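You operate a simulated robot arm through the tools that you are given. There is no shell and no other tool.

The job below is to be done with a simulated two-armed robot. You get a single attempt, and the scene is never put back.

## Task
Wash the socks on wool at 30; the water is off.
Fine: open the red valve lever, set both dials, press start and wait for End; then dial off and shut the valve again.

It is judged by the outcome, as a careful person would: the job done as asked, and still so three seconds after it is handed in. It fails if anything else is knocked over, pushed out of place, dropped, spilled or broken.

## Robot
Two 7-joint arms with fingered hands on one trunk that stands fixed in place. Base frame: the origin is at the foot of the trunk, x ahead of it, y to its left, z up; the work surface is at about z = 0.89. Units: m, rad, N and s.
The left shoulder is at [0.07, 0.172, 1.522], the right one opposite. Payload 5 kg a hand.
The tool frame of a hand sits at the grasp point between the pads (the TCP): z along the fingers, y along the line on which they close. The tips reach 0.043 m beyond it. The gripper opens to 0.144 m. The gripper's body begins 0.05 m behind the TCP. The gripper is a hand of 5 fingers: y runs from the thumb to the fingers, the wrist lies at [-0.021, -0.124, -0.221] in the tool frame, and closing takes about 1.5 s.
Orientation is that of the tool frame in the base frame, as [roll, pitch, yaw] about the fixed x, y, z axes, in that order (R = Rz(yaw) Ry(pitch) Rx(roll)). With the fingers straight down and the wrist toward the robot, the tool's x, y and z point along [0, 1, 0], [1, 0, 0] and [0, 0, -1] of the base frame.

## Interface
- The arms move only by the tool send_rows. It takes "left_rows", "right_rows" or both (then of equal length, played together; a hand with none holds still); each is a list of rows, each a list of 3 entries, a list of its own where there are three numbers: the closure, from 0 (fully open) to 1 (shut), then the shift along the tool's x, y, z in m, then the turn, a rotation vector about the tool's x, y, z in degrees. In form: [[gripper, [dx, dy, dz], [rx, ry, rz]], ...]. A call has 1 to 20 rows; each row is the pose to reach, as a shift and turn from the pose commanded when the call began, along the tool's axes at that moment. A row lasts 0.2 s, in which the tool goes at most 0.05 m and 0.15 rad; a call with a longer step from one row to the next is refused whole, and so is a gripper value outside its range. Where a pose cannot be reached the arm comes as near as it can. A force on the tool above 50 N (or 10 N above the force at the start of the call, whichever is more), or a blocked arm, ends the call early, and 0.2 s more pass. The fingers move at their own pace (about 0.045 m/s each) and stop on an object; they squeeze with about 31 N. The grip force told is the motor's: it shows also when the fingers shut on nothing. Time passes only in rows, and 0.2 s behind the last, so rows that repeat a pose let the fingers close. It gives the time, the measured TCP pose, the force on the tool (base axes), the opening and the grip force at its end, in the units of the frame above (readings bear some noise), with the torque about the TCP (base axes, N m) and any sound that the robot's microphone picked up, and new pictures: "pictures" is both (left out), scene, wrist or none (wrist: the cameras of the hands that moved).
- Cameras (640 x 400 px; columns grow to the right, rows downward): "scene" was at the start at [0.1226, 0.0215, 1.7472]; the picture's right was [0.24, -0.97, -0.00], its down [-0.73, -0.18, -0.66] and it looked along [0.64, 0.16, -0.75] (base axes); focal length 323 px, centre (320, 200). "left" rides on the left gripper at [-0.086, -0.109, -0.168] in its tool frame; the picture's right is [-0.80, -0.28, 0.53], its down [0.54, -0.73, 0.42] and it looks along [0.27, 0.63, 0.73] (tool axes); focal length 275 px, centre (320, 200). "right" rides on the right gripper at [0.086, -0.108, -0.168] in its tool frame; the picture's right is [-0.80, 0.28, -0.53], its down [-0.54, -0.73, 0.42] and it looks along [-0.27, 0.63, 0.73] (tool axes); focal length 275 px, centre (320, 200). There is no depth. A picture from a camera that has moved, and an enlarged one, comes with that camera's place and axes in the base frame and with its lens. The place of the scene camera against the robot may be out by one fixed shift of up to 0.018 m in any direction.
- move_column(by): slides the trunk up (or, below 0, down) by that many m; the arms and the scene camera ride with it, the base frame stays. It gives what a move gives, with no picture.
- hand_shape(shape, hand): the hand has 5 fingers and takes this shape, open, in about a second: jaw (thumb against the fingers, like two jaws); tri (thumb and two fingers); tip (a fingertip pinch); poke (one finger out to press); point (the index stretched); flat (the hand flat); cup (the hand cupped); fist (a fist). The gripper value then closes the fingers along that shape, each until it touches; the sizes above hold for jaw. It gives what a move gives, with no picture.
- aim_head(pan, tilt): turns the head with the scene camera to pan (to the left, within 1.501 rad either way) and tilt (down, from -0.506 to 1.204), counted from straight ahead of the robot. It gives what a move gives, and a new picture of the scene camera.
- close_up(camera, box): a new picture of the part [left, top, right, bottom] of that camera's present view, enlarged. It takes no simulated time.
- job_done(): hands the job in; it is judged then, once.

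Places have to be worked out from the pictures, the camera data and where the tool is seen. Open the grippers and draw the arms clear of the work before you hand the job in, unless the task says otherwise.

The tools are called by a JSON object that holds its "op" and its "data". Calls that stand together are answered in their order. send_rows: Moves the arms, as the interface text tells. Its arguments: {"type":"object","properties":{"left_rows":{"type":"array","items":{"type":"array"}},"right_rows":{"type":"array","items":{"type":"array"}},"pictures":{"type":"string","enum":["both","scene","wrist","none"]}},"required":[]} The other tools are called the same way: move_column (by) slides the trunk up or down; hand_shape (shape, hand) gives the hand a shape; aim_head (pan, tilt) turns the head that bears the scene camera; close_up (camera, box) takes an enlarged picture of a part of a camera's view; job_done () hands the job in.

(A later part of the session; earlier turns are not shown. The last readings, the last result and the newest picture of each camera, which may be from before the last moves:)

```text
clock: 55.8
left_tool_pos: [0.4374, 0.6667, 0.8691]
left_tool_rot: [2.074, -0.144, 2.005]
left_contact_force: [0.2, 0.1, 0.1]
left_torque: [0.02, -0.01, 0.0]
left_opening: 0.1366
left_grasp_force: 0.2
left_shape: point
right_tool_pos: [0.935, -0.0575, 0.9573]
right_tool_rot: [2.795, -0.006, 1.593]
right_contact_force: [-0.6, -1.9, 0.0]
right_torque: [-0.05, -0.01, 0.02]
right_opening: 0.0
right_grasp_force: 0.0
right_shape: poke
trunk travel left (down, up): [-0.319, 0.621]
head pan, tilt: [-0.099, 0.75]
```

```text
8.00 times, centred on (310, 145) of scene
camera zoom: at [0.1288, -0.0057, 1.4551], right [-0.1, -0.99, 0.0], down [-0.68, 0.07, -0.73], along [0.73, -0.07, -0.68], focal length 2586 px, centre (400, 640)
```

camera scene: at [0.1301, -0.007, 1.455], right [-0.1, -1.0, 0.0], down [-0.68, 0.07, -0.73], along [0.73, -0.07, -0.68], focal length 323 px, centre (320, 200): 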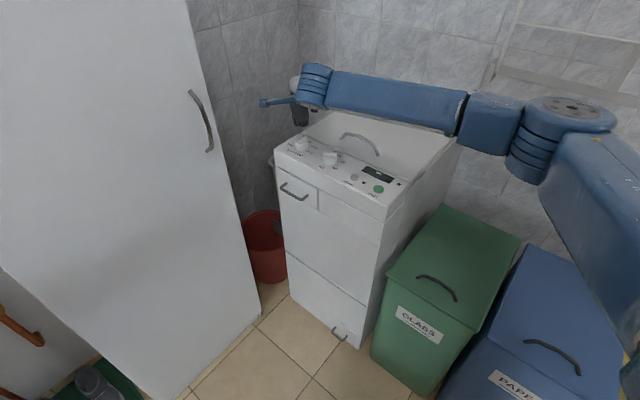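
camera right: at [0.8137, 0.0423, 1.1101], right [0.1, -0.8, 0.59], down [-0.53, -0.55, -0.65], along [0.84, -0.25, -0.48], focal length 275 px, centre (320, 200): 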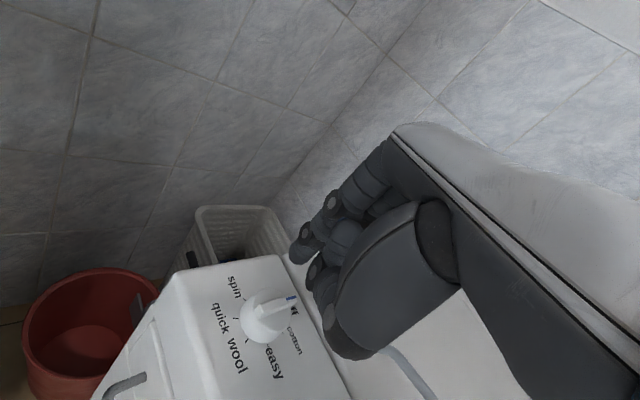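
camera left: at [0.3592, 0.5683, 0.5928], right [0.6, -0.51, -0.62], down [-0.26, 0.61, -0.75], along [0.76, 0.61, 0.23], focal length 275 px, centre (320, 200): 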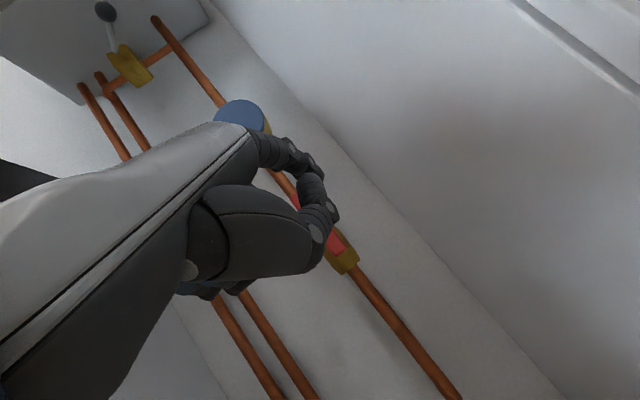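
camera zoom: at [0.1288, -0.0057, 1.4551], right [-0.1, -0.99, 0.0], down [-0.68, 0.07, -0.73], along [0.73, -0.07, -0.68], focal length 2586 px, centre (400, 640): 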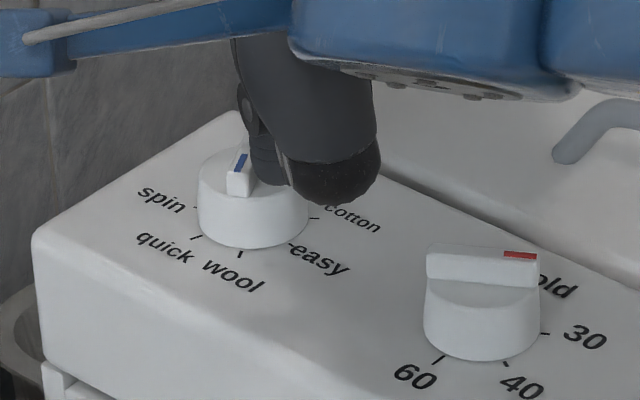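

The pointer now seems to lie toward wool. I back the finger off to the right, raise it well clear and inspect the dial.

{"op": "send_rows", "data": {"right_rows": [[0, [-0.009, 0, 0], [0, 0, 0]], [0, [-0.012, 0.0136, -0.0376], [0, 0, 0]], [0, [-0.03, 0.02, -0.075], [0, 0, 0]], [0, [-0.07, 0.02, -0.085], [0, 0, 0]]], "pictures": "none"}}

{"op": "close_up", "data": {"camera": "scene", "box": [285, 125, 335, 165]}}

{"op": "close_up", "data": {"camera": "right", "box": [160, 170, 300, 330]}}

{"op": "close_up", "data": {"camera": "scene", "box": [350, 155, 410, 205]}}

```text
clock: 56.8
left_tool_pos: [0.438, 0.6668, 0.8703]
left_tool_rot: [2.071, -0.144, 2.007]
left_contact_force: [-0.1, -0.8, 0.2]
left_torque: [0.0, 0.01, 0.01]
left_opening: 0.1362
left_grasp_force: 0.2
left_shape: point
right_tool_pos: [0.9251, -0.129, 1.0436]
right_tool_rot: [2.794, -0.007, 1.597]
right_contact_force: [0.2, -0.5, 0.7]
right_torque: [0.01, -0.01, 0.03]
right_opening: 0.0001
right_grasp_force: 0.0
right_shape: poke
trunk travel left (down, up): [-0.319, 0.621]
head pan, tilt: [-0.099, 0.75]
```

```text
10.00 times, centred on (310, 145) of scene
camera zoom: at [0.1286, -0.0081, 1.455], right [-0.1, -1.0, 0.0], down [-0.68, 0.07, -0.73], along [0.73, -0.07, -0.68], focal length 3233 px, centre (420, 750)
```

zoom: 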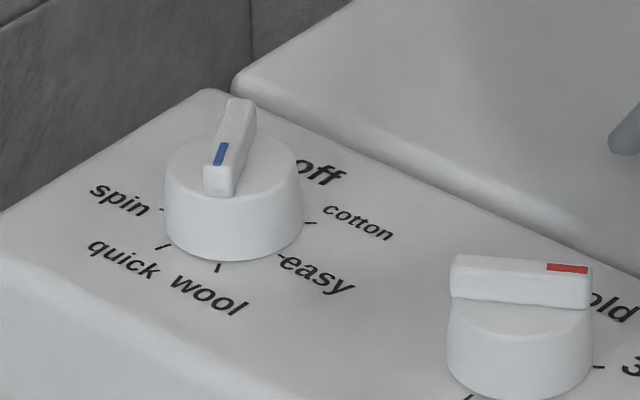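

```text
2.50 times, centred on (230, 250) of right
camera zoom: at [0.7629, -0.0478, 1.1651], right [0.1, -0.8, 0.59], down [-0.53, -0.55, -0.65], along [0.84, -0.24, -0.48], focal length 688 px, centre (545, 75)
```

zoom: 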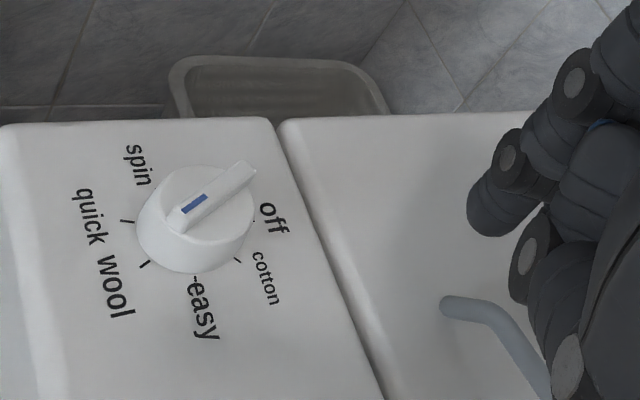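

```text
8.00 times, centred on (380, 180) of scene
camera zoom: at [0.1286, -0.0081, 1.455], right [-0.1, -1.0, 0.0], down [-0.68, 0.07, -0.73], along [0.73, -0.07, -0.68], focal length 2586 px, centre (-160, 360)
```

zoom: 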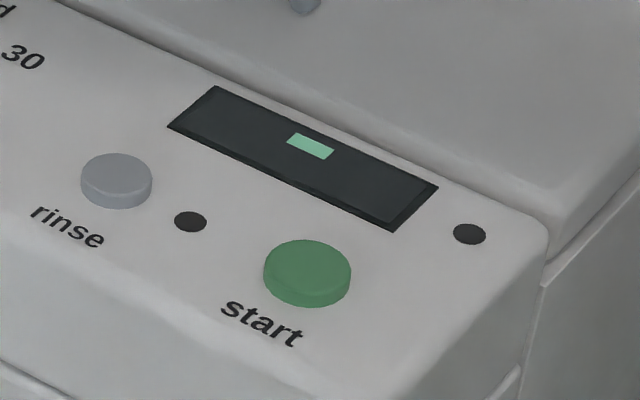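

Both pointers match their marks: programme on wool, temperature on 30. Next I move the finger over the green start button, which I place at about [0.755, -0.223, 0.896].

{"op": "send_rows", "data": {"right_rows": [[0, [-0.0168, -0.0339, -0.0016], [0, 0, 0]], [0, [-0.0336, -0.0679, -0.0033], [0, 0, 0]], [0, [-0.0505, -0.1018, -0.0049], [0, 0, 0]], [0, [-0.0673, -0.1357, -0.0065], [0, 0, 0]], [0, [-0.0841, -0.1697, -0.0082], [0, 0, 0]], [0, [-0.1009, -0.2036, -0.0098], [0, 0, 0]]]}}

{"op": "close_up", "data": {"camera": "right", "box": [200, 190, 400, 360]}}

{"op": "close_up", "data": {"camera": "scene", "box": [340, 130, 420, 210]}}

```text
clock: 58.2
left_tool_pos: [0.436, 0.6663, 0.8712]
left_tool_rot: [2.072, -0.144, 2.005]
left_contact_force: [-0.9, 0.2, 0.4]
left_torque: [0.02, 0.0, -0.01]
left_opening: 0.1365
left_grasp_force: 0.0
left_shape: point
right_tool_pos: [0.7329, -0.2325, 0.9834]
right_tool_rot: [2.792, -0.007, 1.595]
right_contact_force: [-0.1, -0.3, 0.4]
right_torque: [0.04, -0.03, -0.01]
right_opening: 0.0
right_grasp_force: 0.2
right_shape: poke
trunk travel left (down, up): [-0.319, 0.621]
head pan, tilt: [-0.099, 0.75]
camera scene: at [0.1274, -0.0066, 1.4553], right [-0.1, -1.0, 0.0], down [-0.68, 0.07, -0.73], along [0.73, -0.07, -0.68], focal length 323 px, centre (320, 200)
camera right: at [0.5703, -0.1518, 1.1054], right [0.1, -0.8, 0.59], down [-0.52, -0.55, -0.65], along [0.85, -0.24, -0.47], focal length 275 px, centre (320, 200)
```

scene: 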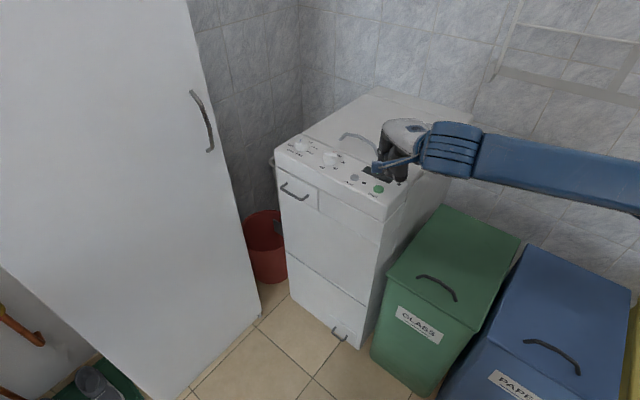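
right: 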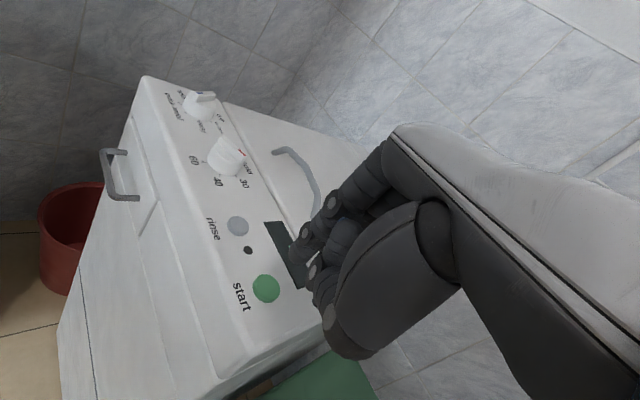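

```text
2.35 times, centred on (300, 275) of right
camera zoom: at [0.5703, -0.1518, 1.1054], right [0.1, -0.8, 0.59], down [-0.52, -0.55, -0.65], along [0.85, -0.24, -0.47], focal length 648 px, centre (367, 24)
```

zoom: 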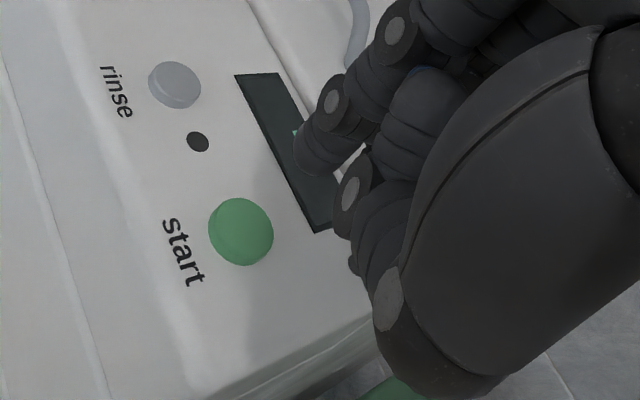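

```text
5.00 times, centred on (380, 170) of scene
camera zoom: at [0.1274, -0.0066, 1.4553], right [-0.1, -1.0, 0.0], down [-0.68, 0.07, -0.73], along [0.73, -0.07, -0.68], focal length 1616 px, centre (20, 350)
```

zoom: 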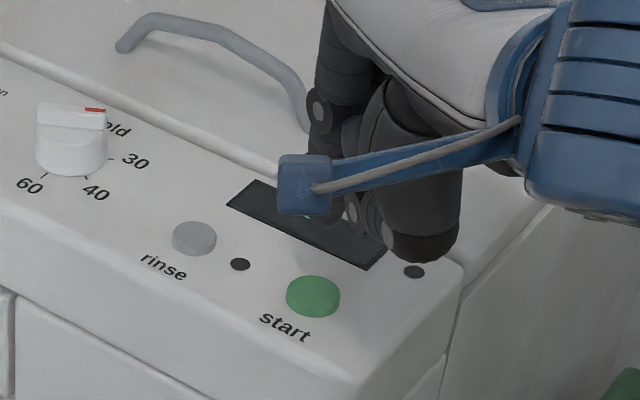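

Projected straight down, the fingertip lands on the start button. I lower it 4 cm and then feel for contact in small steps.

{"op": "send_rows", "data": {"right_rows": [[0, [-0.0001, -0.0034, 0.0094], [0, 0, 0]], [0, [-0.0001, -0.0068, 0.0188], [0, 0, 0]], [0, [-0.0002, -0.0102, 0.0282], [0, 0, 0]], [0, [-0.0003, -0.0136, 0.0376], [0, 0, 0]]], "pictures": "none"}}

{"op": "close_up", "data": {"camera": "right", "box": [200, 190, 400, 360]}}

{"op": "close_up", "data": {"camera": "scene", "box": [340, 130, 420, 210]}}

```text
clock: 59.2
left_tool_pos: [0.4393, 0.6685, 0.8689]
left_tool_rot: [2.074, -0.144, 2.006]
left_contact_force: [1.1, 0.2, -1.0]
left_torque: [0.04, -0.01, 0.01]
left_opening: 0.1365
left_grasp_force: 0.2
left_shape: point
right_tool_pos: [0.7323, -0.2332, 0.9432]
right_tool_rot: [2.796, -0.005, 1.594]
right_contact_force: [-0.6, -0.5, 0.6]
right_torque: [0.0, 0.01, 0.0]
right_opening: 0.0
right_grasp_force: 0.0
right_shape: poke
trunk travel left (down, up): [-0.319, 0.621]
head pan, tilt: [-0.099, 0.75]
```

```text
2.35 times, centred on (300, 275) of right
camera zoom: at [0.5714, -0.1516, 1.0649], right [0.1, -0.8, 0.59], down [-0.53, -0.55, -0.65], along [0.84, -0.25, -0.48], focal length 648 px, centre (367, 24)
```

zoom: 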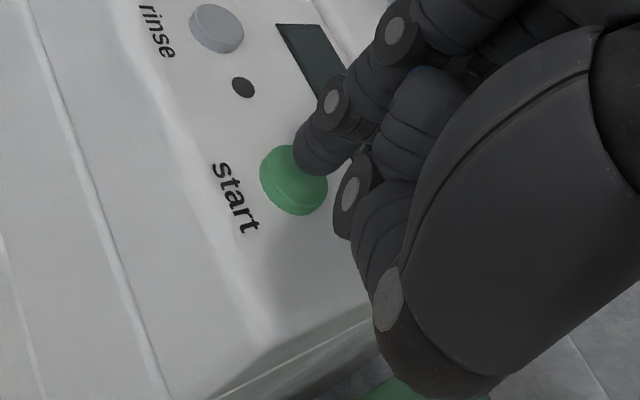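

```text
5.00 times, centred on (380, 170) of scene
camera zoom: at [0.1289, -0.0057, 1.4551], right [-0.1, -1.0, 0.0], down [-0.68, 0.07, -0.73], along [0.73, -0.07, -0.68], focal length 1616 px, centre (20, 350)
```

zoom: 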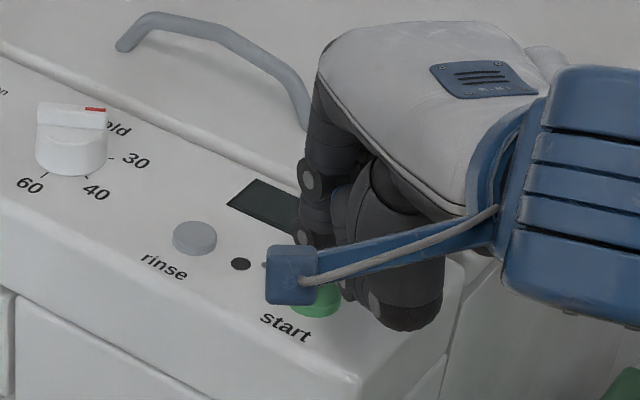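

The tip is a few millimetres above the button. I press down in 3 mm steps and watch the force and the display.

{"op": "send_rows", "data": {"right_rows": [[0, [0, -0.001, 0.0028], [0, 0, 0]], [0, [0, -0.002, 0.0056], [0, 0, 0]], [0, [0, -0.0031, 0.0085], [0, 0, 0]]], "pictures": "none"}}

{"op": "close_up", "data": {"camera": "right", "box": [200, 190, 400, 360]}}

{"op": "close_up", "data": {"camera": "scene", "box": [340, 130, 420, 210]}}

```text
clock: 60.0
left_tool_pos: [0.4387, 0.6671, 0.8698]
left_tool_rot: [2.074, -0.144, 2.006]
left_contact_force: [-0.1, -0.3, -0.1]
left_torque: [0.0, -0.01, 0.0]
left_opening: 0.1361
left_grasp_force: 0.1
left_shape: point
right_tool_pos: [0.7326, -0.2326, 0.9346]
right_tool_rot: [2.794, -0.004, 1.596]
right_contact_force: [0.2, -0.5, 0.7]
right_torque: [0.02, -0.04, 0.01]
right_opening: 0.0
right_grasp_force: 0.0
right_shape: poke
trunk travel left (down, up): [-0.319, 0.621]
head pan, tilt: [-0.099, 0.75]
```

```text
2.35 times, centred on (300, 275) of right
camera zoom: at [0.5713, -0.151, 1.0557], right [0.1, -0.8, 0.6], down [-0.53, -0.55, -0.65], along [0.84, -0.25, -0.48], focal length 648 px, centre (367, 24)
```

zoom: 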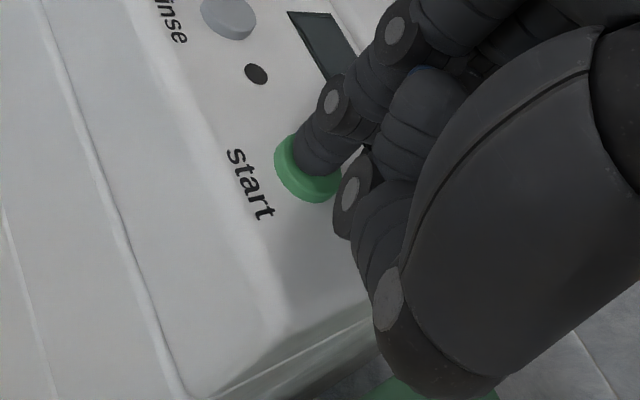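

```text
5.00 times, centred on (380, 170) of scene
camera zoom: at [0.1287, -0.0055, 1.4551], right [-0.1, -1.0, 0.0], down [-0.68, 0.07, -0.73], along [0.73, -0.07, -0.68], focal length 1616 px, centre (20, 350)
```

zoom: 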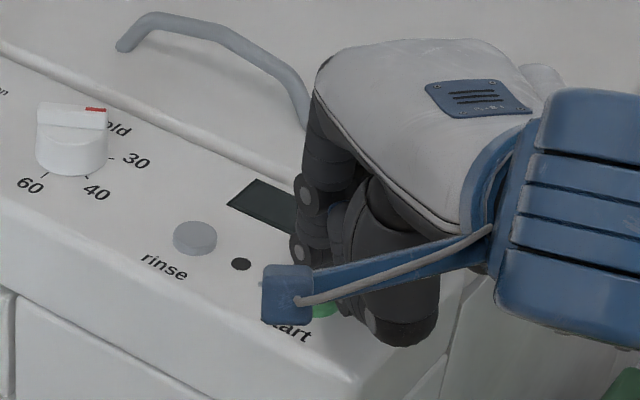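

Still only about 1 N; the tip is right on the button. I press a few millimetres more.

{"op": "send_rows", "data": {"right_rows": [[0, [0, -0.0007, 0.0019], [0, 0, 0]], [0, [0, -0.0014, 0.0038], [0, 0, 0]], [0, [0, -0.002, 0.0056], [0, 0, 0]]], "pictures": "none"}}

{"op": "close_up", "data": {"camera": "right", "box": [200, 190, 400, 360]}}

{"op": "close_up", "data": {"camera": "scene", "box": [340, 130, 420, 210]}}

```text
clock: 60.8
left_tool_pos: [0.437, 0.6672, 0.871]
left_tool_rot: [2.073, -0.143, 2.004]
left_contact_force: [-0.3, 0.3, 0.4]
left_torque: [0.02, 0.01, -0.01]
left_opening: 0.136
left_grasp_force: 0.0
left_shape: point
right_tool_pos: [0.7322, -0.2314, 0.932]
right_tool_rot: [2.787, -0.005, 1.594]
right_contact_force: [0.5, -2.0, 20.0]
right_torque: [-0.36, -0.28, -0.02]
right_opening: 0.0
right_grasp_force: 0.1
right_shape: poke
trunk travel left (down, up): [-0.319, 0.621]
head pan, tilt: [-0.099, 0.75]
heard: click
```

```text
2.35 times, centred on (300, 275) of right
camera zoom: at [0.5705, -0.1508, 1.0528], right [0.1, -0.8, 0.6], down [-0.52, -0.55, -0.65], along [0.85, -0.25, -0.47], focal length 648 px, centre (367, 24)
```

zoom: 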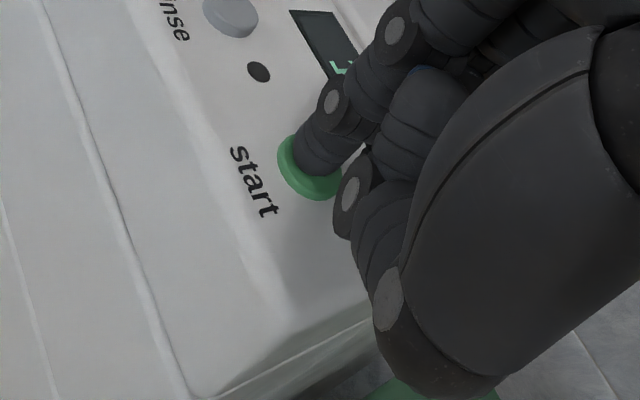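

```text
5.00 times, centred on (380, 170) of scene
camera zoom: at [0.1267, -0.005, 1.4556], right [-0.1, -1.0, 0.0], down [-0.68, 0.07, -0.73], along [0.73, -0.07, -0.68], focal length 1616 px, centre (20, 350)
```

zoom: 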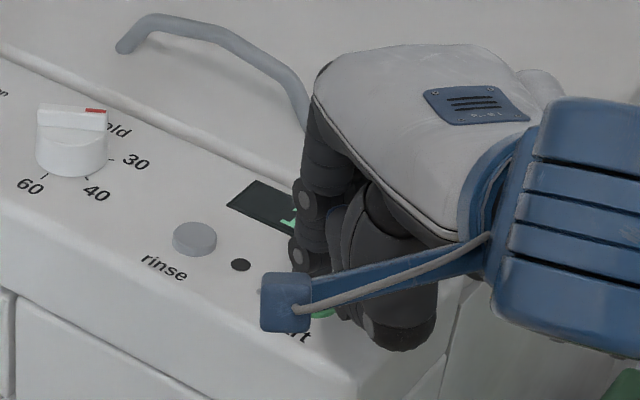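

A click was heard and the display has changed, so start took. I lift the finger straight up and move it back to see the display.

{"op": "send_rows", "data": {"right_rows": [[0, [0, 0.01, -0.0282], [0, 0, 0]], [0, [0.0, 0.02, -0.0565], [0, 0, 0]], [0, [-0.02, 0.03, -0.0847], [0, 0, 0]], [0, [-0.05, 0.035, -0.1], [0, 0, 0]], [0, [-0.08, 0.04, -0.115], [0, 0, 0]]], "pictures": "scene"}}

{"op": "close_up", "data": {"camera": "scene", "box": [340, 145, 420, 205]}}

{"op": "close_up", "data": {"camera": "scene", "box": [280, 120, 360, 180]}}

```text
clock: 62.0
left_tool_pos: [0.4376, 0.6681, 0.8708]
left_tool_rot: [2.074, -0.144, 2.006]
left_contact_force: [-0.1, 0.2, -0.5]
left_torque: [-0.02, -0.01, -0.02]
left_opening: 0.1364
left_grasp_force: 0.0
left_shape: point
right_tool_pos: [0.7329, -0.3135, 1.0502]
right_tool_rot: [2.794, -0.007, 1.596]
right_contact_force: [-0.8, -0.2, -0.4]
right_torque: [0.0, 0.01, -0.01]
right_opening: 0.0
right_grasp_force: 0.1
right_shape: poke
trunk travel left (down, up): [-0.319, 0.621]
head pan, tilt: [-0.099, 0.75]
camera scene: at [0.128, -0.0061, 1.4551], right [-0.1, -1.0, 0.0], down [-0.68, 0.07, -0.73], along [0.73, -0.07, -0.68], focal length 323 px, centre (320, 200)
```

scene: 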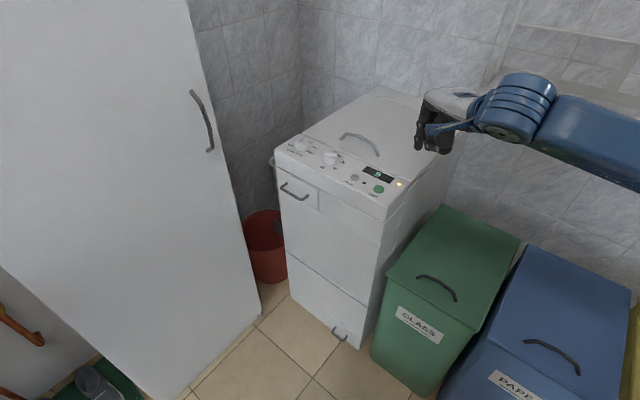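

```text
6.67 times, centred on (380, 175) of scene
camera zoom: at [0.128, -0.0061, 1.4551], right [-0.1, -1.0, 0.0], down [-0.68, 0.07, -0.73], along [0.73, -0.07, -0.68], focal length 2155 px, centre (-80, 367)
```

zoom: 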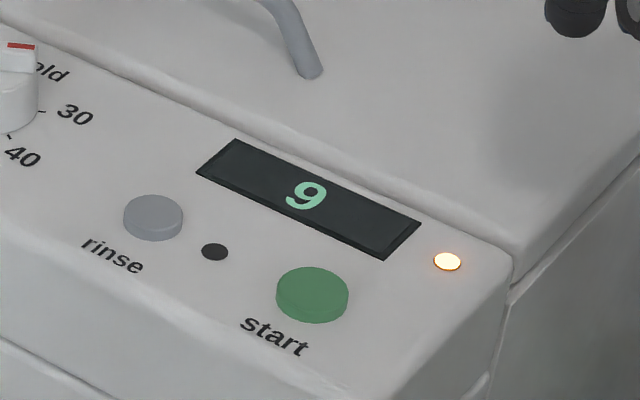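

```text
6.67 times, centred on (320, 150) of scene
camera zoom: at [0.128, -0.0061, 1.4551], right [-0.1, -1.0, 0.0], down [-0.68, 0.07, -0.73], along [0.73, -0.07, -0.68], focal length 2155 px, centre (320, 533)
```

zoom: 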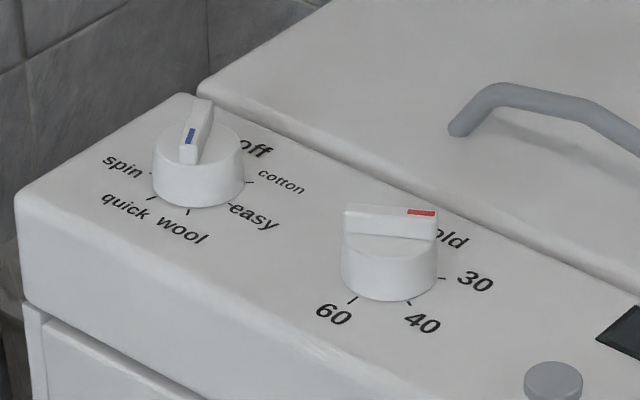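

The running light is on and the display reads 9: the programme runs and counts down. I wait in place with the right hand still.

{"op": "send_rows", "data": {"right_rows": [[0, [0, 0, 0], [0, 0, 0]], [0, [0, 0, 0], [0, 0, 0]], [0, [0, 0, 0], [0, 0, 0]], [0, [0, 0, 0], [0, 0, 0]], [0, [0, 0, 0], [0, 0, 0]], [0, [0, 0, 0], [0, 0, 0]], [0, [0, 0, 0], [0, 0, 0]], [0, [0, 0, 0], [0, 0, 0]], [0, [0, 0, 0], [0, 0, 0]], [0, [0, 0, 0], [0, 0, 0]], [0, [0, 0, 0], [0, 0, 0]], [0, [0, 0, 0], [0, 0, 0]], [0, [0, 0, 0], [0, 0, 0]], [0, [0, 0, 0], [0, 0, 0]], [0, [0, 0, 0], [0, 0, 0]], [0, [0, 0, 0], [0, 0, 0]], [0, [0, 0, 0], [0, 0, 0]], [0, [0, 0, 0], [0, 0, 0]], [0, [0, 0, 0], [0, 0, 0]], [0, [0, 0, 0], [0, 0, 0]]], "pictures": "none"}}

{"op": "close_up", "data": {"camera": "scene", "box": [340, 145, 420, 205]}}

```text
clock: 66.2
left_tool_pos: [0.4385, 0.6667, 0.869]
left_tool_rot: [2.075, -0.144, 2.003]
left_contact_force: [0.4, -1.2, -0.1]
left_torque: [0.01, 0.02, 0.04]
left_opening: 0.1362
left_grasp_force: 0.0
left_shape: point
right_tool_pos: [0.7337, -0.3136, 1.0499]
right_tool_rot: [2.793, -0.004, 1.593]
right_contact_force: [-0.3, 0.3, 0.3]
right_torque: [0.02, -0.01, -0.01]
right_opening: 0.0001
right_grasp_force: 0.0
right_shape: poke
trunk travel left (down, up): [-0.319, 0.621]
head pan, tilt: [-0.099, 0.75]
```

```text
6.67 times, centred on (380, 175) of scene
camera zoom: at [0.1288, -0.0054, 1.4551], right [-0.1, -1.0, 0.0], down [-0.68, 0.07, -0.73], along [0.73, -0.07, -0.68], focal length 2155 px, centre (-80, 367)
```

zoom: 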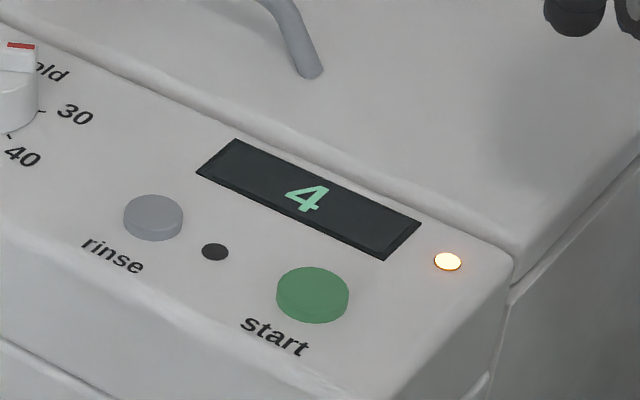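

The display is down to 4, about one per second. I wait another four seconds or so.

{"op": "send_rows", "data": {"right_rows": [[0, [0, 0, 0], [0, 0, 0]], [0, [0, 0, 0], [0, 0, 0]], [0, [0, 0, 0], [0, 0, 0]], [0, [0, 0, 0], [0, 0, 0]], [0, [0, 0, 0], [0, 0, 0]], [0, [0, 0, 0], [0, 0, 0]], [0, [0, 0, 0], [0, 0, 0]], [0, [0, 0, 0], [0, 0, 0]], [0, [0, 0, 0], [0, 0, 0]], [0, [0, 0, 0], [0, 0, 0]], [0, [0, 0, 0], [0, 0, 0]], [0, [0, 0, 0], [0, 0, 0]], [0, [0, 0, 0], [0, 0, 0]], [0, [0, 0, 0], [0, 0, 0]], [0, [0, 0, 0], [0, 0, 0]], [0, [0, 0, 0], [0, 0, 0]], [0, [0, 0, 0], [0, 0, 0]], [0, [0, 0, 0], [0, 0, 0]], [0, [0, 0, 0], [0, 0, 0]], [0, [0, 0, 0], [0, 0, 0]]], "pictures": "none"}}

{"op": "close_up", "data": {"camera": "scene", "box": [340, 145, 420, 205]}}

```text
clock: 70.4
left_tool_pos: [0.4379, 0.6671, 0.8705]
left_tool_rot: [2.076, -0.144, 2.005]
left_contact_force: [-0.2, -0.3, -0.3]
left_torque: [0.01, -0.01, -0.01]
left_opening: 0.1362
left_grasp_force: 0.1
left_shape: point
right_tool_pos: [0.7338, -0.3129, 1.0503]
right_tool_rot: [2.794, -0.006, 1.594]
right_contact_force: [-0.2, -0.7, 0.2]
right_torque: [0.04, 0.0, 0.02]
right_opening: 0.0
right_grasp_force: 0.1
right_shape: poke
trunk travel left (down, up): [-0.319, 0.621]
head pan, tilt: [-0.099, 0.75]
```

```text
6.67 times, centred on (380, 175) of scene
camera zoom: at [0.1288, -0.0054, 1.4551], right [-0.1, -1.0, 0.0], down [-0.68, 0.07, -0.73], along [0.73, -0.07, -0.68], focal length 2155 px, centre (-80, 367)
```

zoom: 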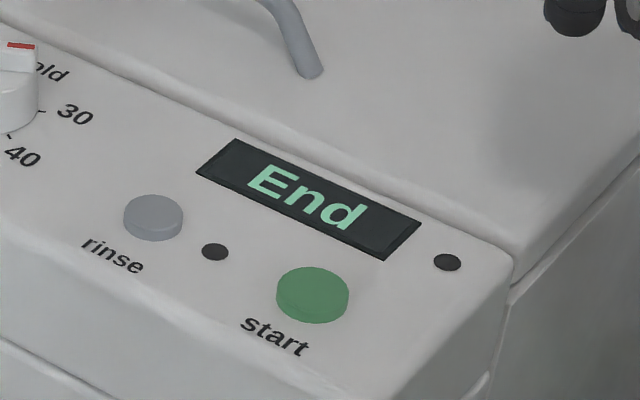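

The display reads End. Now the programme dial must go back counter-clockwise to off; for that the "point" shape (index well clear of the other fingers) is cleaner, so I raise the right hand a little and change its shape.

{"op": "send_rows", "data": {"right_rows": [[0, [0, 0.012, -0.033], [0, 0, 0]], [0, [0, 0.024, -0.066], [0, 0, 0]]], "pictures": "none"}}

{"op": "hand_shape", "data": {"shape": "point", "hand": "right"}}

{"op": "send_rows", "data": {"right_rows": [[0, [0, 0, 0], [7, 0, 0]], [0, [0, 0, 0], [14, 0, 0]], [0, [0, 0, 0], [20, 0, 0]]]}}

```text
clock: 71.0
left_tool_pos: [0.4377, 0.6677, 0.8697]
left_tool_rot: [2.074, -0.143, 2.005]
left_contact_force: [0.1, -0.2, 0.4]
left_torque: [0.0, 0.0, 0.01]
left_opening: 0.1362
left_grasp_force: 0.1
left_shape: point
right_tool_pos: [0.7338, -0.3136, 1.119]
right_tool_rot: [2.795, -0.005, 1.594]
right_contact_force: [-0.2, 0.6, 0.2]
right_torque: [-0.01, -0.04, 0.01]
right_opening: 0.0
right_grasp_force: 0.1
right_shape: poke
trunk travel left (down, up): [-0.319, 0.621]
head pan, tilt: [-0.099, 0.75]
```

```text
clock: 71.9
left_tool_pos: [0.4383, 0.6685, 0.8684]
left_tool_rot: [2.074, -0.144, 2.004]
left_contact_force: [0.0, 0.5, 0.5]
left_torque: [0.02, 0.0, -0.02]
left_opening: 0.1364
left_grasp_force: 0.1
left_shape: point
right_tool_pos: [0.7333, -0.3138, 1.1197]
right_tool_rot: [2.794, -0.005, 1.593]
right_contact_force: [-0.3, -0.2, 0.2]
right_torque: [0.01, 0.01, 0.03]
right_opening: 0.0
right_grasp_force: 0.2
right_shape: point
trunk travel left (down, up): [-0.319, 0.621]
head pan, tilt: [-0.099, 0.75]
```

```text
clock: 72.7
left_tool_pos: [0.4386, 0.6677, 0.8689]
left_tool_rot: [2.074, -0.144, 2.006]
left_contact_force: [0.0, 0.2, -0.6]
left_torque: [0.0, -0.01, 0.02]
left_opening: 0.1363
left_grasp_force: 0.0
left_shape: point
right_tool_pos: [0.7338, -0.3137, 1.1202]
right_tool_rot: [-3.138, -0.005, 1.593]
right_contact_force: [-0.4, 0.1, 0.4]
right_torque: [-0.03, 0.01, -0.01]
right_opening: 0.0
right_grasp_force: 0.0
right_shape: point
trunk travel left (down, up): [-0.319, 0.621]
head pan, tilt: [-0.099, 0.75]
camera scene: at [0.1295, -0.005, 1.455], right [-0.1, -0.99, 0.0], down [-0.68, 0.07, -0.73], along [0.73, -0.07, -0.68], focal length 323 px, centre (320, 200)
camera right: at [0.6231, -0.2309, 1.2885], right [0.3, -0.79, 0.53], down [-0.71, -0.56, -0.42], along [0.63, -0.25, -0.74], focal length 275 px, centre (320, 200)
```

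scene: 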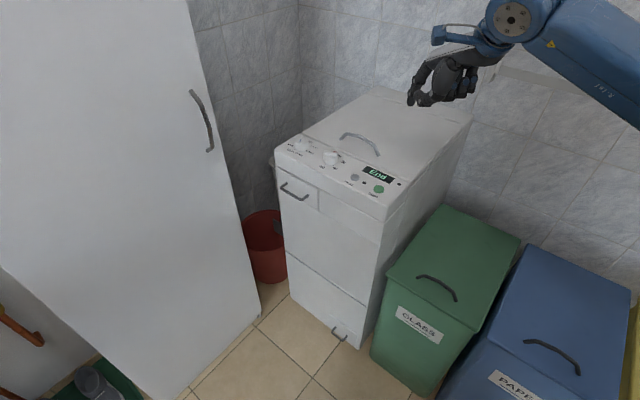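
right: 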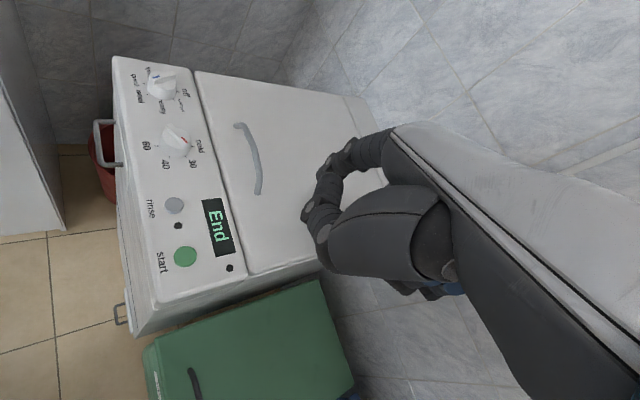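

Now a closer look at the hand, to see how the index and thumb stand in this pose.

{"op": "close_up", "data": {"camera": "scene", "box": [390, 0, 530, 130]}}

{"op": "close_up", "data": {"camera": "right", "box": [280, 110, 460, 310]}}

```text
3.08 times, centred on (460, 65) of scene
camera zoom: at [0.1295, -0.005, 1.455], right [-0.1, -0.99, 0.0], down [-0.68, 0.07, -0.73], along [0.73, -0.07, -0.68], focal length 995 px, centre (-111, 615)
```

zoom: 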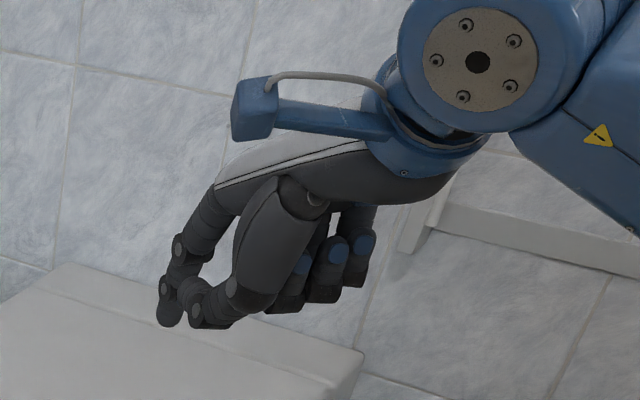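

```text
2.00 times, centred on (370, 210) of right
camera zoom: at [0.6231, -0.2309, 1.2885], right [0.3, -0.79, 0.53], down [-0.71, -0.56, -0.42], along [0.63, -0.25, -0.74], focal length 551 px, centre (220, 180)
```

zoom: 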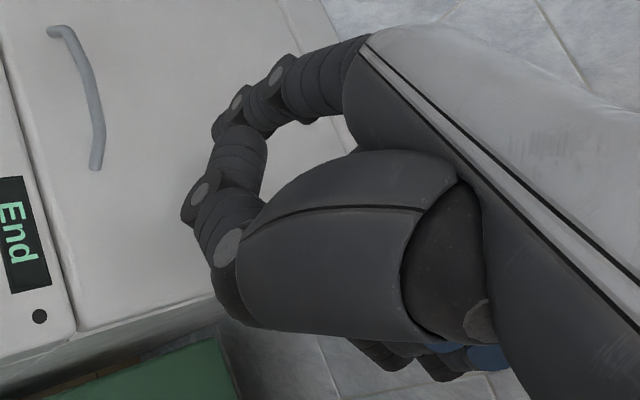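

In this pose the index tip (about [0.817, -0.289, 1.097], i.e. 8 cm ahead of and 2 cm below the TCP) is the lowest part by several centimetres. I move it over to the left of the programme dial's pointer end, staying above it.

{"op": "send_rows", "data": {"right_rows": [[0, [0.0405, 0.0219, 0.008], [0, 0, 0]], [0, [0.0811, 0.0438, 0.016], [0, 0, 0]], [0, [0.1216, 0.0657, 0.024], [0, 0, 0]], [0, [0.1622, 0.0876, 0.032], [0, 0, 0]], [0, [0.2027, 0.1095, 0.04], [0, 0, 0]], [0, [0.2433, 0.1314, 0.05], [0, 0, 0]], [0, [0.2838, 0.1533, 0.06], [0, 0, 0]], [0, [0.2838, 0.1533, 0.096], [0, 0, 0]], [0, [0.2838, 0.1533, 0.125], [0, 0, 0]]]}}

{"op": "close_up", "data": {"camera": "right", "box": [200, 100, 400, 280]}}

{"op": "close_up", "data": {"camera": "scene", "box": [270, 100, 350, 180]}}

```text
clock: 74.7
left_tool_pos: [0.4399, 0.668, 0.8695]
left_tool_rot: [2.074, -0.144, 2.007]
left_contact_force: [0.3, -0.7, -0.2]
left_torque: [-0.02, -0.04, -0.01]
left_opening: 0.1363
left_grasp_force: 0.0
left_shape: point
right_tool_pos: [0.8801, -0.0242, 0.9961]
right_tool_rot: [-3.14, -0.003, 1.594]
right_contact_force: [0.2, 0.3, 0.1]
right_torque: [-0.04, 0.03, 0.0]
right_opening: 0.0002
right_grasp_force: 0.0
right_shape: point
trunk travel left (down, up): [-0.319, 0.621]
head pan, tilt: [-0.099, 0.75]
camera scene: at [0.1296, -0.0046, 1.455], right [-0.1, -1.0, 0.0], down [-0.68, 0.07, -0.73], along [0.73, -0.07, -0.68], focal length 323 px, centre (320, 200)
camera right: at [0.7695, 0.0592, 1.1643], right [0.3, -0.79, 0.53], down [-0.71, -0.56, -0.42], along [0.63, -0.25, -0.73], focal length 275 px, centre (320, 200)
```

scene: 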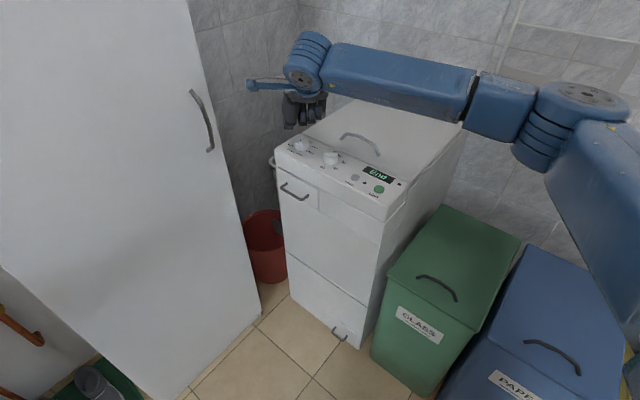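
right: 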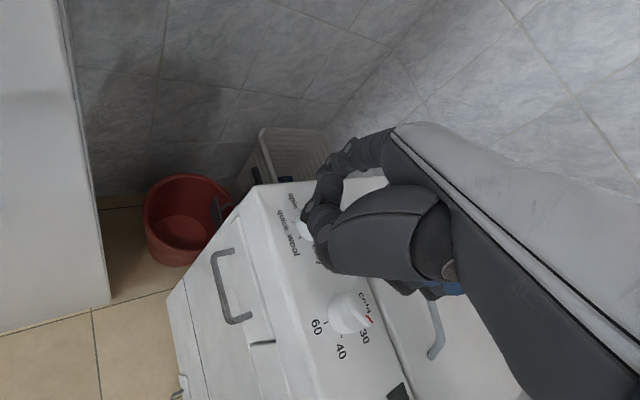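

```text
2.22 times, centred on (300, 190) of right
camera zoom: at [0.7695, 0.0592, 1.1643], right [0.3, -0.79, 0.53], down [-0.71, -0.56, -0.42], along [0.63, -0.25, -0.73], focal length 612 px, centre (364, 222)
```

zoom: 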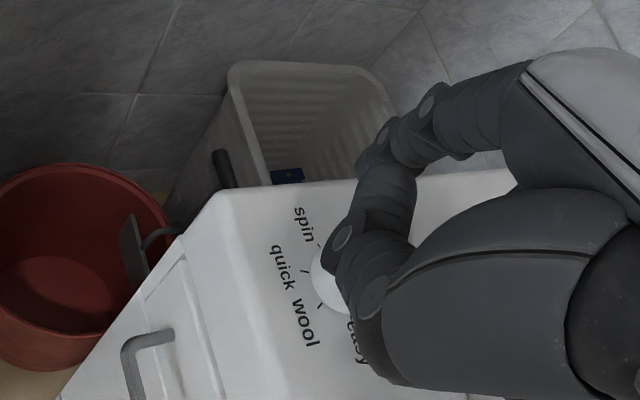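

```text
5.00 times, centred on (310, 140) of scene
camera zoom: at [0.1296, -0.0046, 1.455], right [-0.1, -1.0, 0.0], down [-0.68, 0.07, -0.73], along [0.73, -0.07, -0.68], focal length 1616 px, centre (370, 500)
```

zoom: 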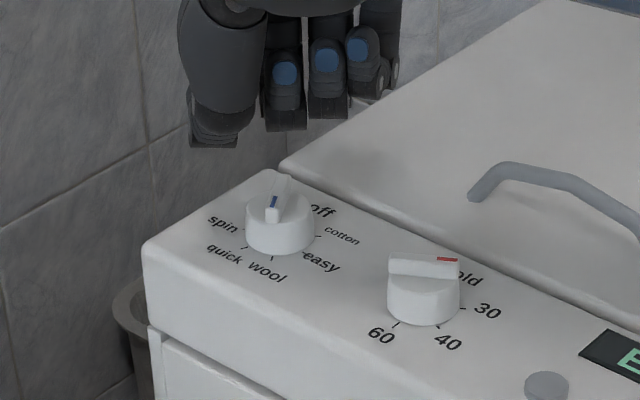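

The thumb hides the index tip from both cameras here, so this shape is hard to steer on the dial. I lift off and return to the "poke" shape, which I could see well; the plan is to push the bar's tail from its right side instead.

{"op": "send_rows", "data": {"right_rows": [[0, [0, 0, -0.03], [0, 0, 0]], [0, [0, 0, -0.06], [0, 0, 0]]], "pictures": "none"}}

{"op": "hand_shape", "data": {"shape": "poke", "hand": "right"}}

{"op": "send_rows", "data": {"right_rows": [[0, [-0.012, 0.019, 0.005], [-5, 0, 0]], [0, [-0.024, 0.038, 0.015], [-10, 0, 0]], [0, [-0.037, 0.057, 0.03], [-15, 0, 0]], [0, [-0.051, 0.077, 0.06], [-20, 0, 0]]]}}

{"op": "close_up", "data": {"camera": "right", "box": [220, 200, 360, 320]}}

{"op": "close_up", "data": {"camera": "scene", "box": [280, 110, 340, 160]}}

```text
clock: 75.3
left_tool_pos: [0.4384, 0.6685, 0.869]
left_tool_rot: [2.071, -0.143, 2.007]
left_contact_force: [-0.2, 0.0, -0.3]
left_torque: [0.0, -0.01, 0.01]
left_opening: 0.1364
left_grasp_force: 0.0
left_shape: point
right_tool_pos: [0.8799, -0.0252, 1.0562]
right_tool_rot: [-3.141, -0.003, 1.595]
right_contact_force: [-0.5, 1.4, -1.1]
right_torque: [-0.01, 0.0, 0.0]
right_opening: 0.0
right_grasp_force: 0.0
right_shape: point
trunk travel left (down, up): [-0.319, 0.621]
head pan, tilt: [-0.099, 0.75]
```

```text
clock: 76.2
left_tool_pos: [0.4382, 0.6676, 0.8687]
left_tool_rot: [2.074, -0.144, 2.005]
left_contact_force: [-0.3, -0.9, 0.9]
left_torque: [-0.01, -0.02, 0.0]
left_opening: 0.136
left_grasp_force: 0.0
left_shape: point
right_tool_pos: [0.88, -0.0259, 1.0551]
right_tool_rot: [-3.141, -0.005, 1.593]
right_contact_force: [-1.2, 0.3, -0.1]
right_torque: [0.01, -0.04, 0.0]
right_opening: 0.0
right_grasp_force: 0.0
right_shape: poke
trunk travel left (down, up): [-0.319, 0.621]
head pan, tilt: [-0.099, 0.75]
```

```text
clock: 77.2
left_tool_pos: [0.4378, 0.667, 0.8695]
left_tool_rot: [2.075, -0.145, 2.005]
left_contact_force: [1.0, -0.3, 0.0]
left_torque: [0.0, 0.02, 0.01]
left_opening: 0.1364
left_grasp_force: 0.0
left_shape: point
right_tool_pos: [0.9592, -0.0733, 0.9947]
right_tool_rot: [2.794, -0.007, 1.597]
right_contact_force: [-0.9, -0.6, 0.6]
right_torque: [0.02, 0.04, 0.07]
right_opening: 0.0001
right_grasp_force: 0.0
right_shape: poke
trunk travel left (down, up): [-0.319, 0.621]
head pan, tilt: [-0.099, 0.75]
camera scene: at [0.1306, -0.0064, 1.4549], right [-0.1, -1.0, 0.0], down [-0.68, 0.07, -0.73], along [0.73, -0.07, -0.68], focal length 323 px, centre (320, 200)
camera right: at [0.798, 0.0074, 1.1161], right [0.1, -0.8, 0.59], down [-0.52, -0.55, -0.65], along [0.84, -0.24, -0.48], focal length 275 px, centre (320, 200)
```

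scene: 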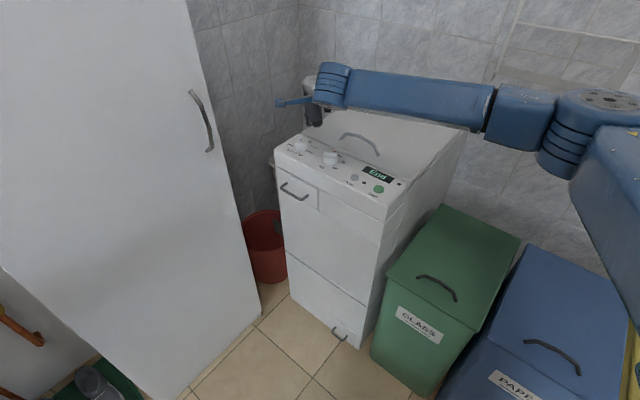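
right: 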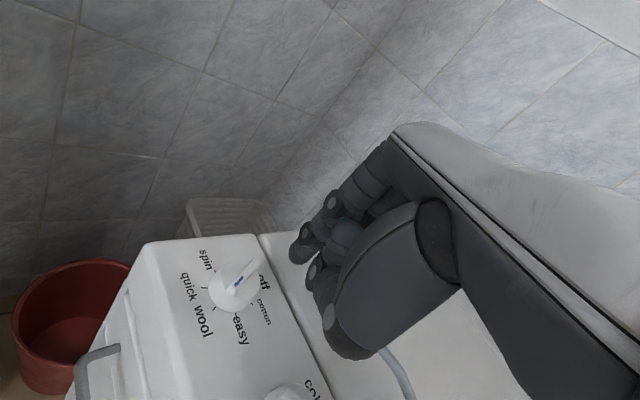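

```text
3.33 times, centred on (290, 260) of right
camera zoom: at [0.798, 0.0074, 1.1161], right [0.1, -0.8, 0.59], down [-0.52, -0.55, -0.65], along [0.84, -0.24, -0.48], focal length 918 px, centre (420, 0)
```

zoom: 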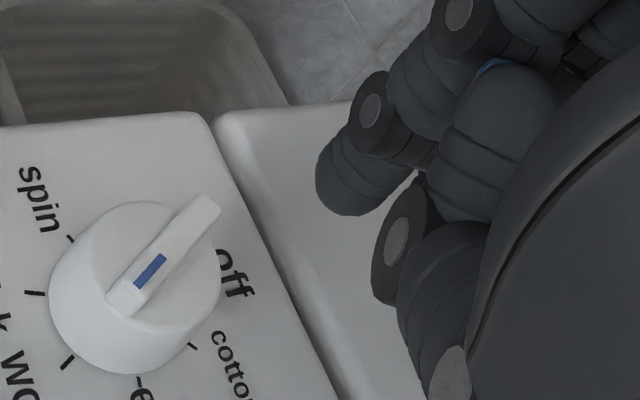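

```text
8.00 times, centred on (310, 135) of scene
camera zoom: at [0.1306, -0.0064, 1.4549], right [-0.1, -1.0, 0.0], down [-0.68, 0.07, -0.73], along [0.73, -0.07, -0.68], focal length 2586 px, centre (400, 720)
```

zoom: 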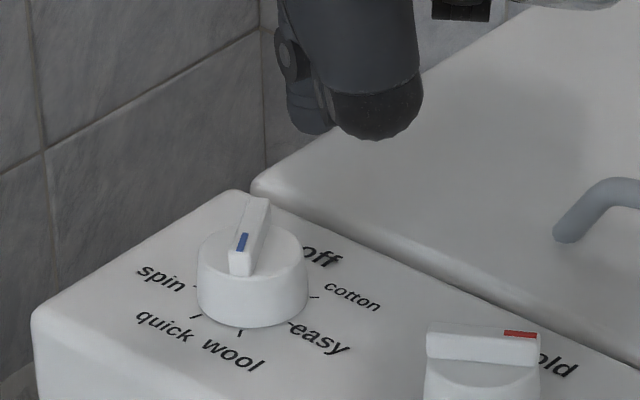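

The tip will land just to the right of the bar's tail. I lower it to the working height.

{"op": "send_rows", "data": {"right_rows": [[0, [-0.0001, -0.0043, 0.0118], [0, 0, 0]], [0, [-0.0002, -0.0086, 0.0236], [0, 0, 0]], [0, [-0.0003, -0.0128, 0.0353], [0, 0, 0]]], "pictures": "none"}}

{"op": "close_up", "data": {"camera": "right", "box": [220, 200, 360, 320]}}

{"op": "close_up", "data": {"camera": "scene", "box": [280, 120, 340, 170]}}

```text
clock: 78.0
left_tool_pos: [0.4396, 0.6674, 0.8691]
left_tool_rot: [2.074, -0.144, 2.007]
left_contact_force: [0.0, -0.1, -1.0]
left_torque: [0.02, 0.03, -0.02]
left_opening: 0.1363
left_grasp_force: 0.0
left_shape: point
right_tool_pos: [0.9581, -0.0743, 0.958]
right_tool_rot: [2.793, -0.005, 1.595]
right_contact_force: [0.0, -0.6, 0.3]
right_torque: [-0.03, 0.05, -0.04]
right_opening: 0.0001
right_grasp_force: 0.0
right_shape: poke
trunk travel left (down, up): [-0.319, 0.621]
head pan, tilt: [-0.099, 0.75]
```

```text
3.33 times, centred on (290, 260) of right
camera zoom: at [0.7969, 0.0071, 1.0788], right [0.1, -0.8, 0.6], down [-0.53, -0.55, -0.65], along [0.84, -0.25, -0.48], focal length 918 px, centre (420, 0)
```

zoom: 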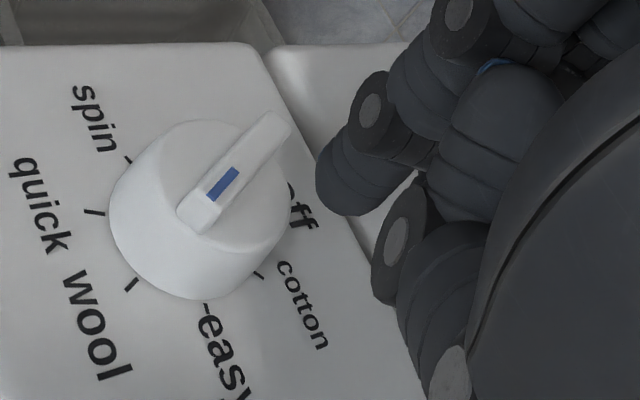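

```text
8.00 times, centred on (310, 145) of scene
camera zoom: at [0.1292, -0.0053, 1.4551], right [-0.1, -1.0, 0.0], down [-0.68, 0.07, -0.73], along [0.73, -0.07, -0.68], focal length 2586 px, centre (400, 640)
```

zoom: 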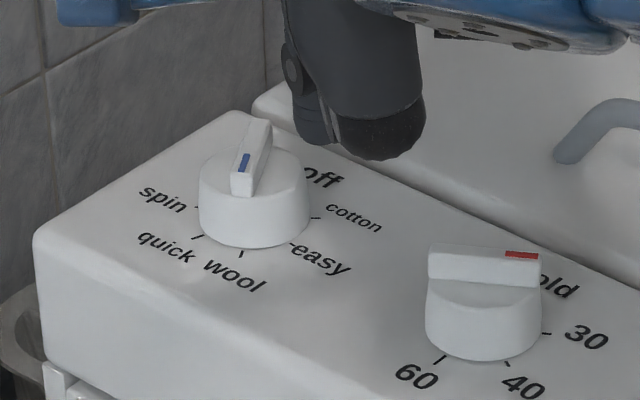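

The finger stands free, just right of the tail. I push along the arc counter-clockwise, first 20° or so, and check.

{"op": "send_rows", "data": {"right_rows": [[0, [0.0052, 0.0013, 0.0005], [0, 0, 0]], [0, [0.0103, 0.0026, 0.0009], [0, 0, 0]], [0, [0.0125, 0.0046, 0.0017], [0, 0, 0]], [0, [0.0147, 0.0065, 0.0024], [0, 0, 0]], [0, [0.0177, 0.0078, 0.0028], [0, 0, 0]]], "pictures": "none"}}

{"op": "close_up", "data": {"camera": "right", "box": [220, 200, 360, 320]}}

{"op": "close_up", "data": {"camera": "scene", "box": [280, 120, 340, 170]}}

```text
clock: 79.2
left_tool_pos: [0.4381, 0.6685, 0.8694]
left_tool_rot: [2.074, -0.143, 2.005]
left_contact_force: [-0.9, 0.2, -0.6]
left_torque: [-0.04, 0.0, 0.02]
left_opening: 0.1363
left_grasp_force: 0.1
left_shape: point
right_tool_pos: [0.9657, -0.0567, 0.9577]
right_tool_rot: [2.795, -0.004, 1.593]
right_contact_force: [-0.1, 0.0, -0.5]
right_torque: [-0.03, 0.01, 0.01]
right_opening: 0.0001
right_grasp_force: 0.2
right_shape: poke
trunk travel left (down, up): [-0.319, 0.621]
head pan, tilt: [-0.099, 0.75]
```

```text
3.33 times, centred on (290, 260) of right
camera zoom: at [0.8044, 0.0251, 1.0793], right [0.1, -0.8, 0.6], down [-0.53, -0.55, -0.65], along [0.84, -0.25, -0.48], focal length 918 px, centre (420, 0)
```

zoom: 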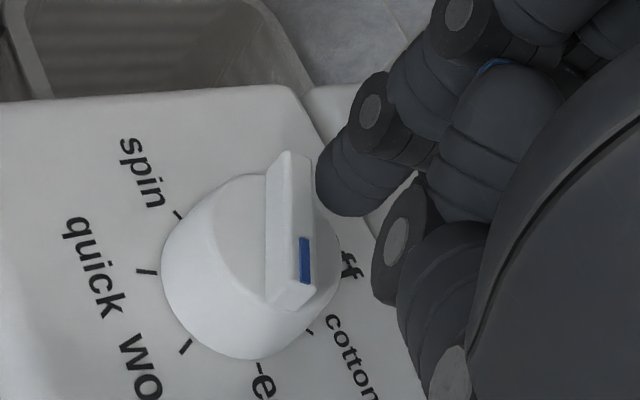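

```text
8.00 times, centred on (310, 145) of scene
camera zoom: at [0.1289, -0.0052, 1.455], right [-0.1, -1.0, 0.0], down [-0.68, 0.07, -0.73], along [0.73, -0.07, -0.68], focal length 2586 px, centre (400, 640)
```

zoom: 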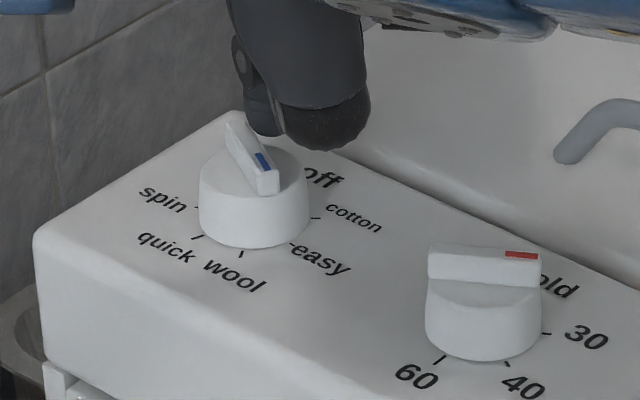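

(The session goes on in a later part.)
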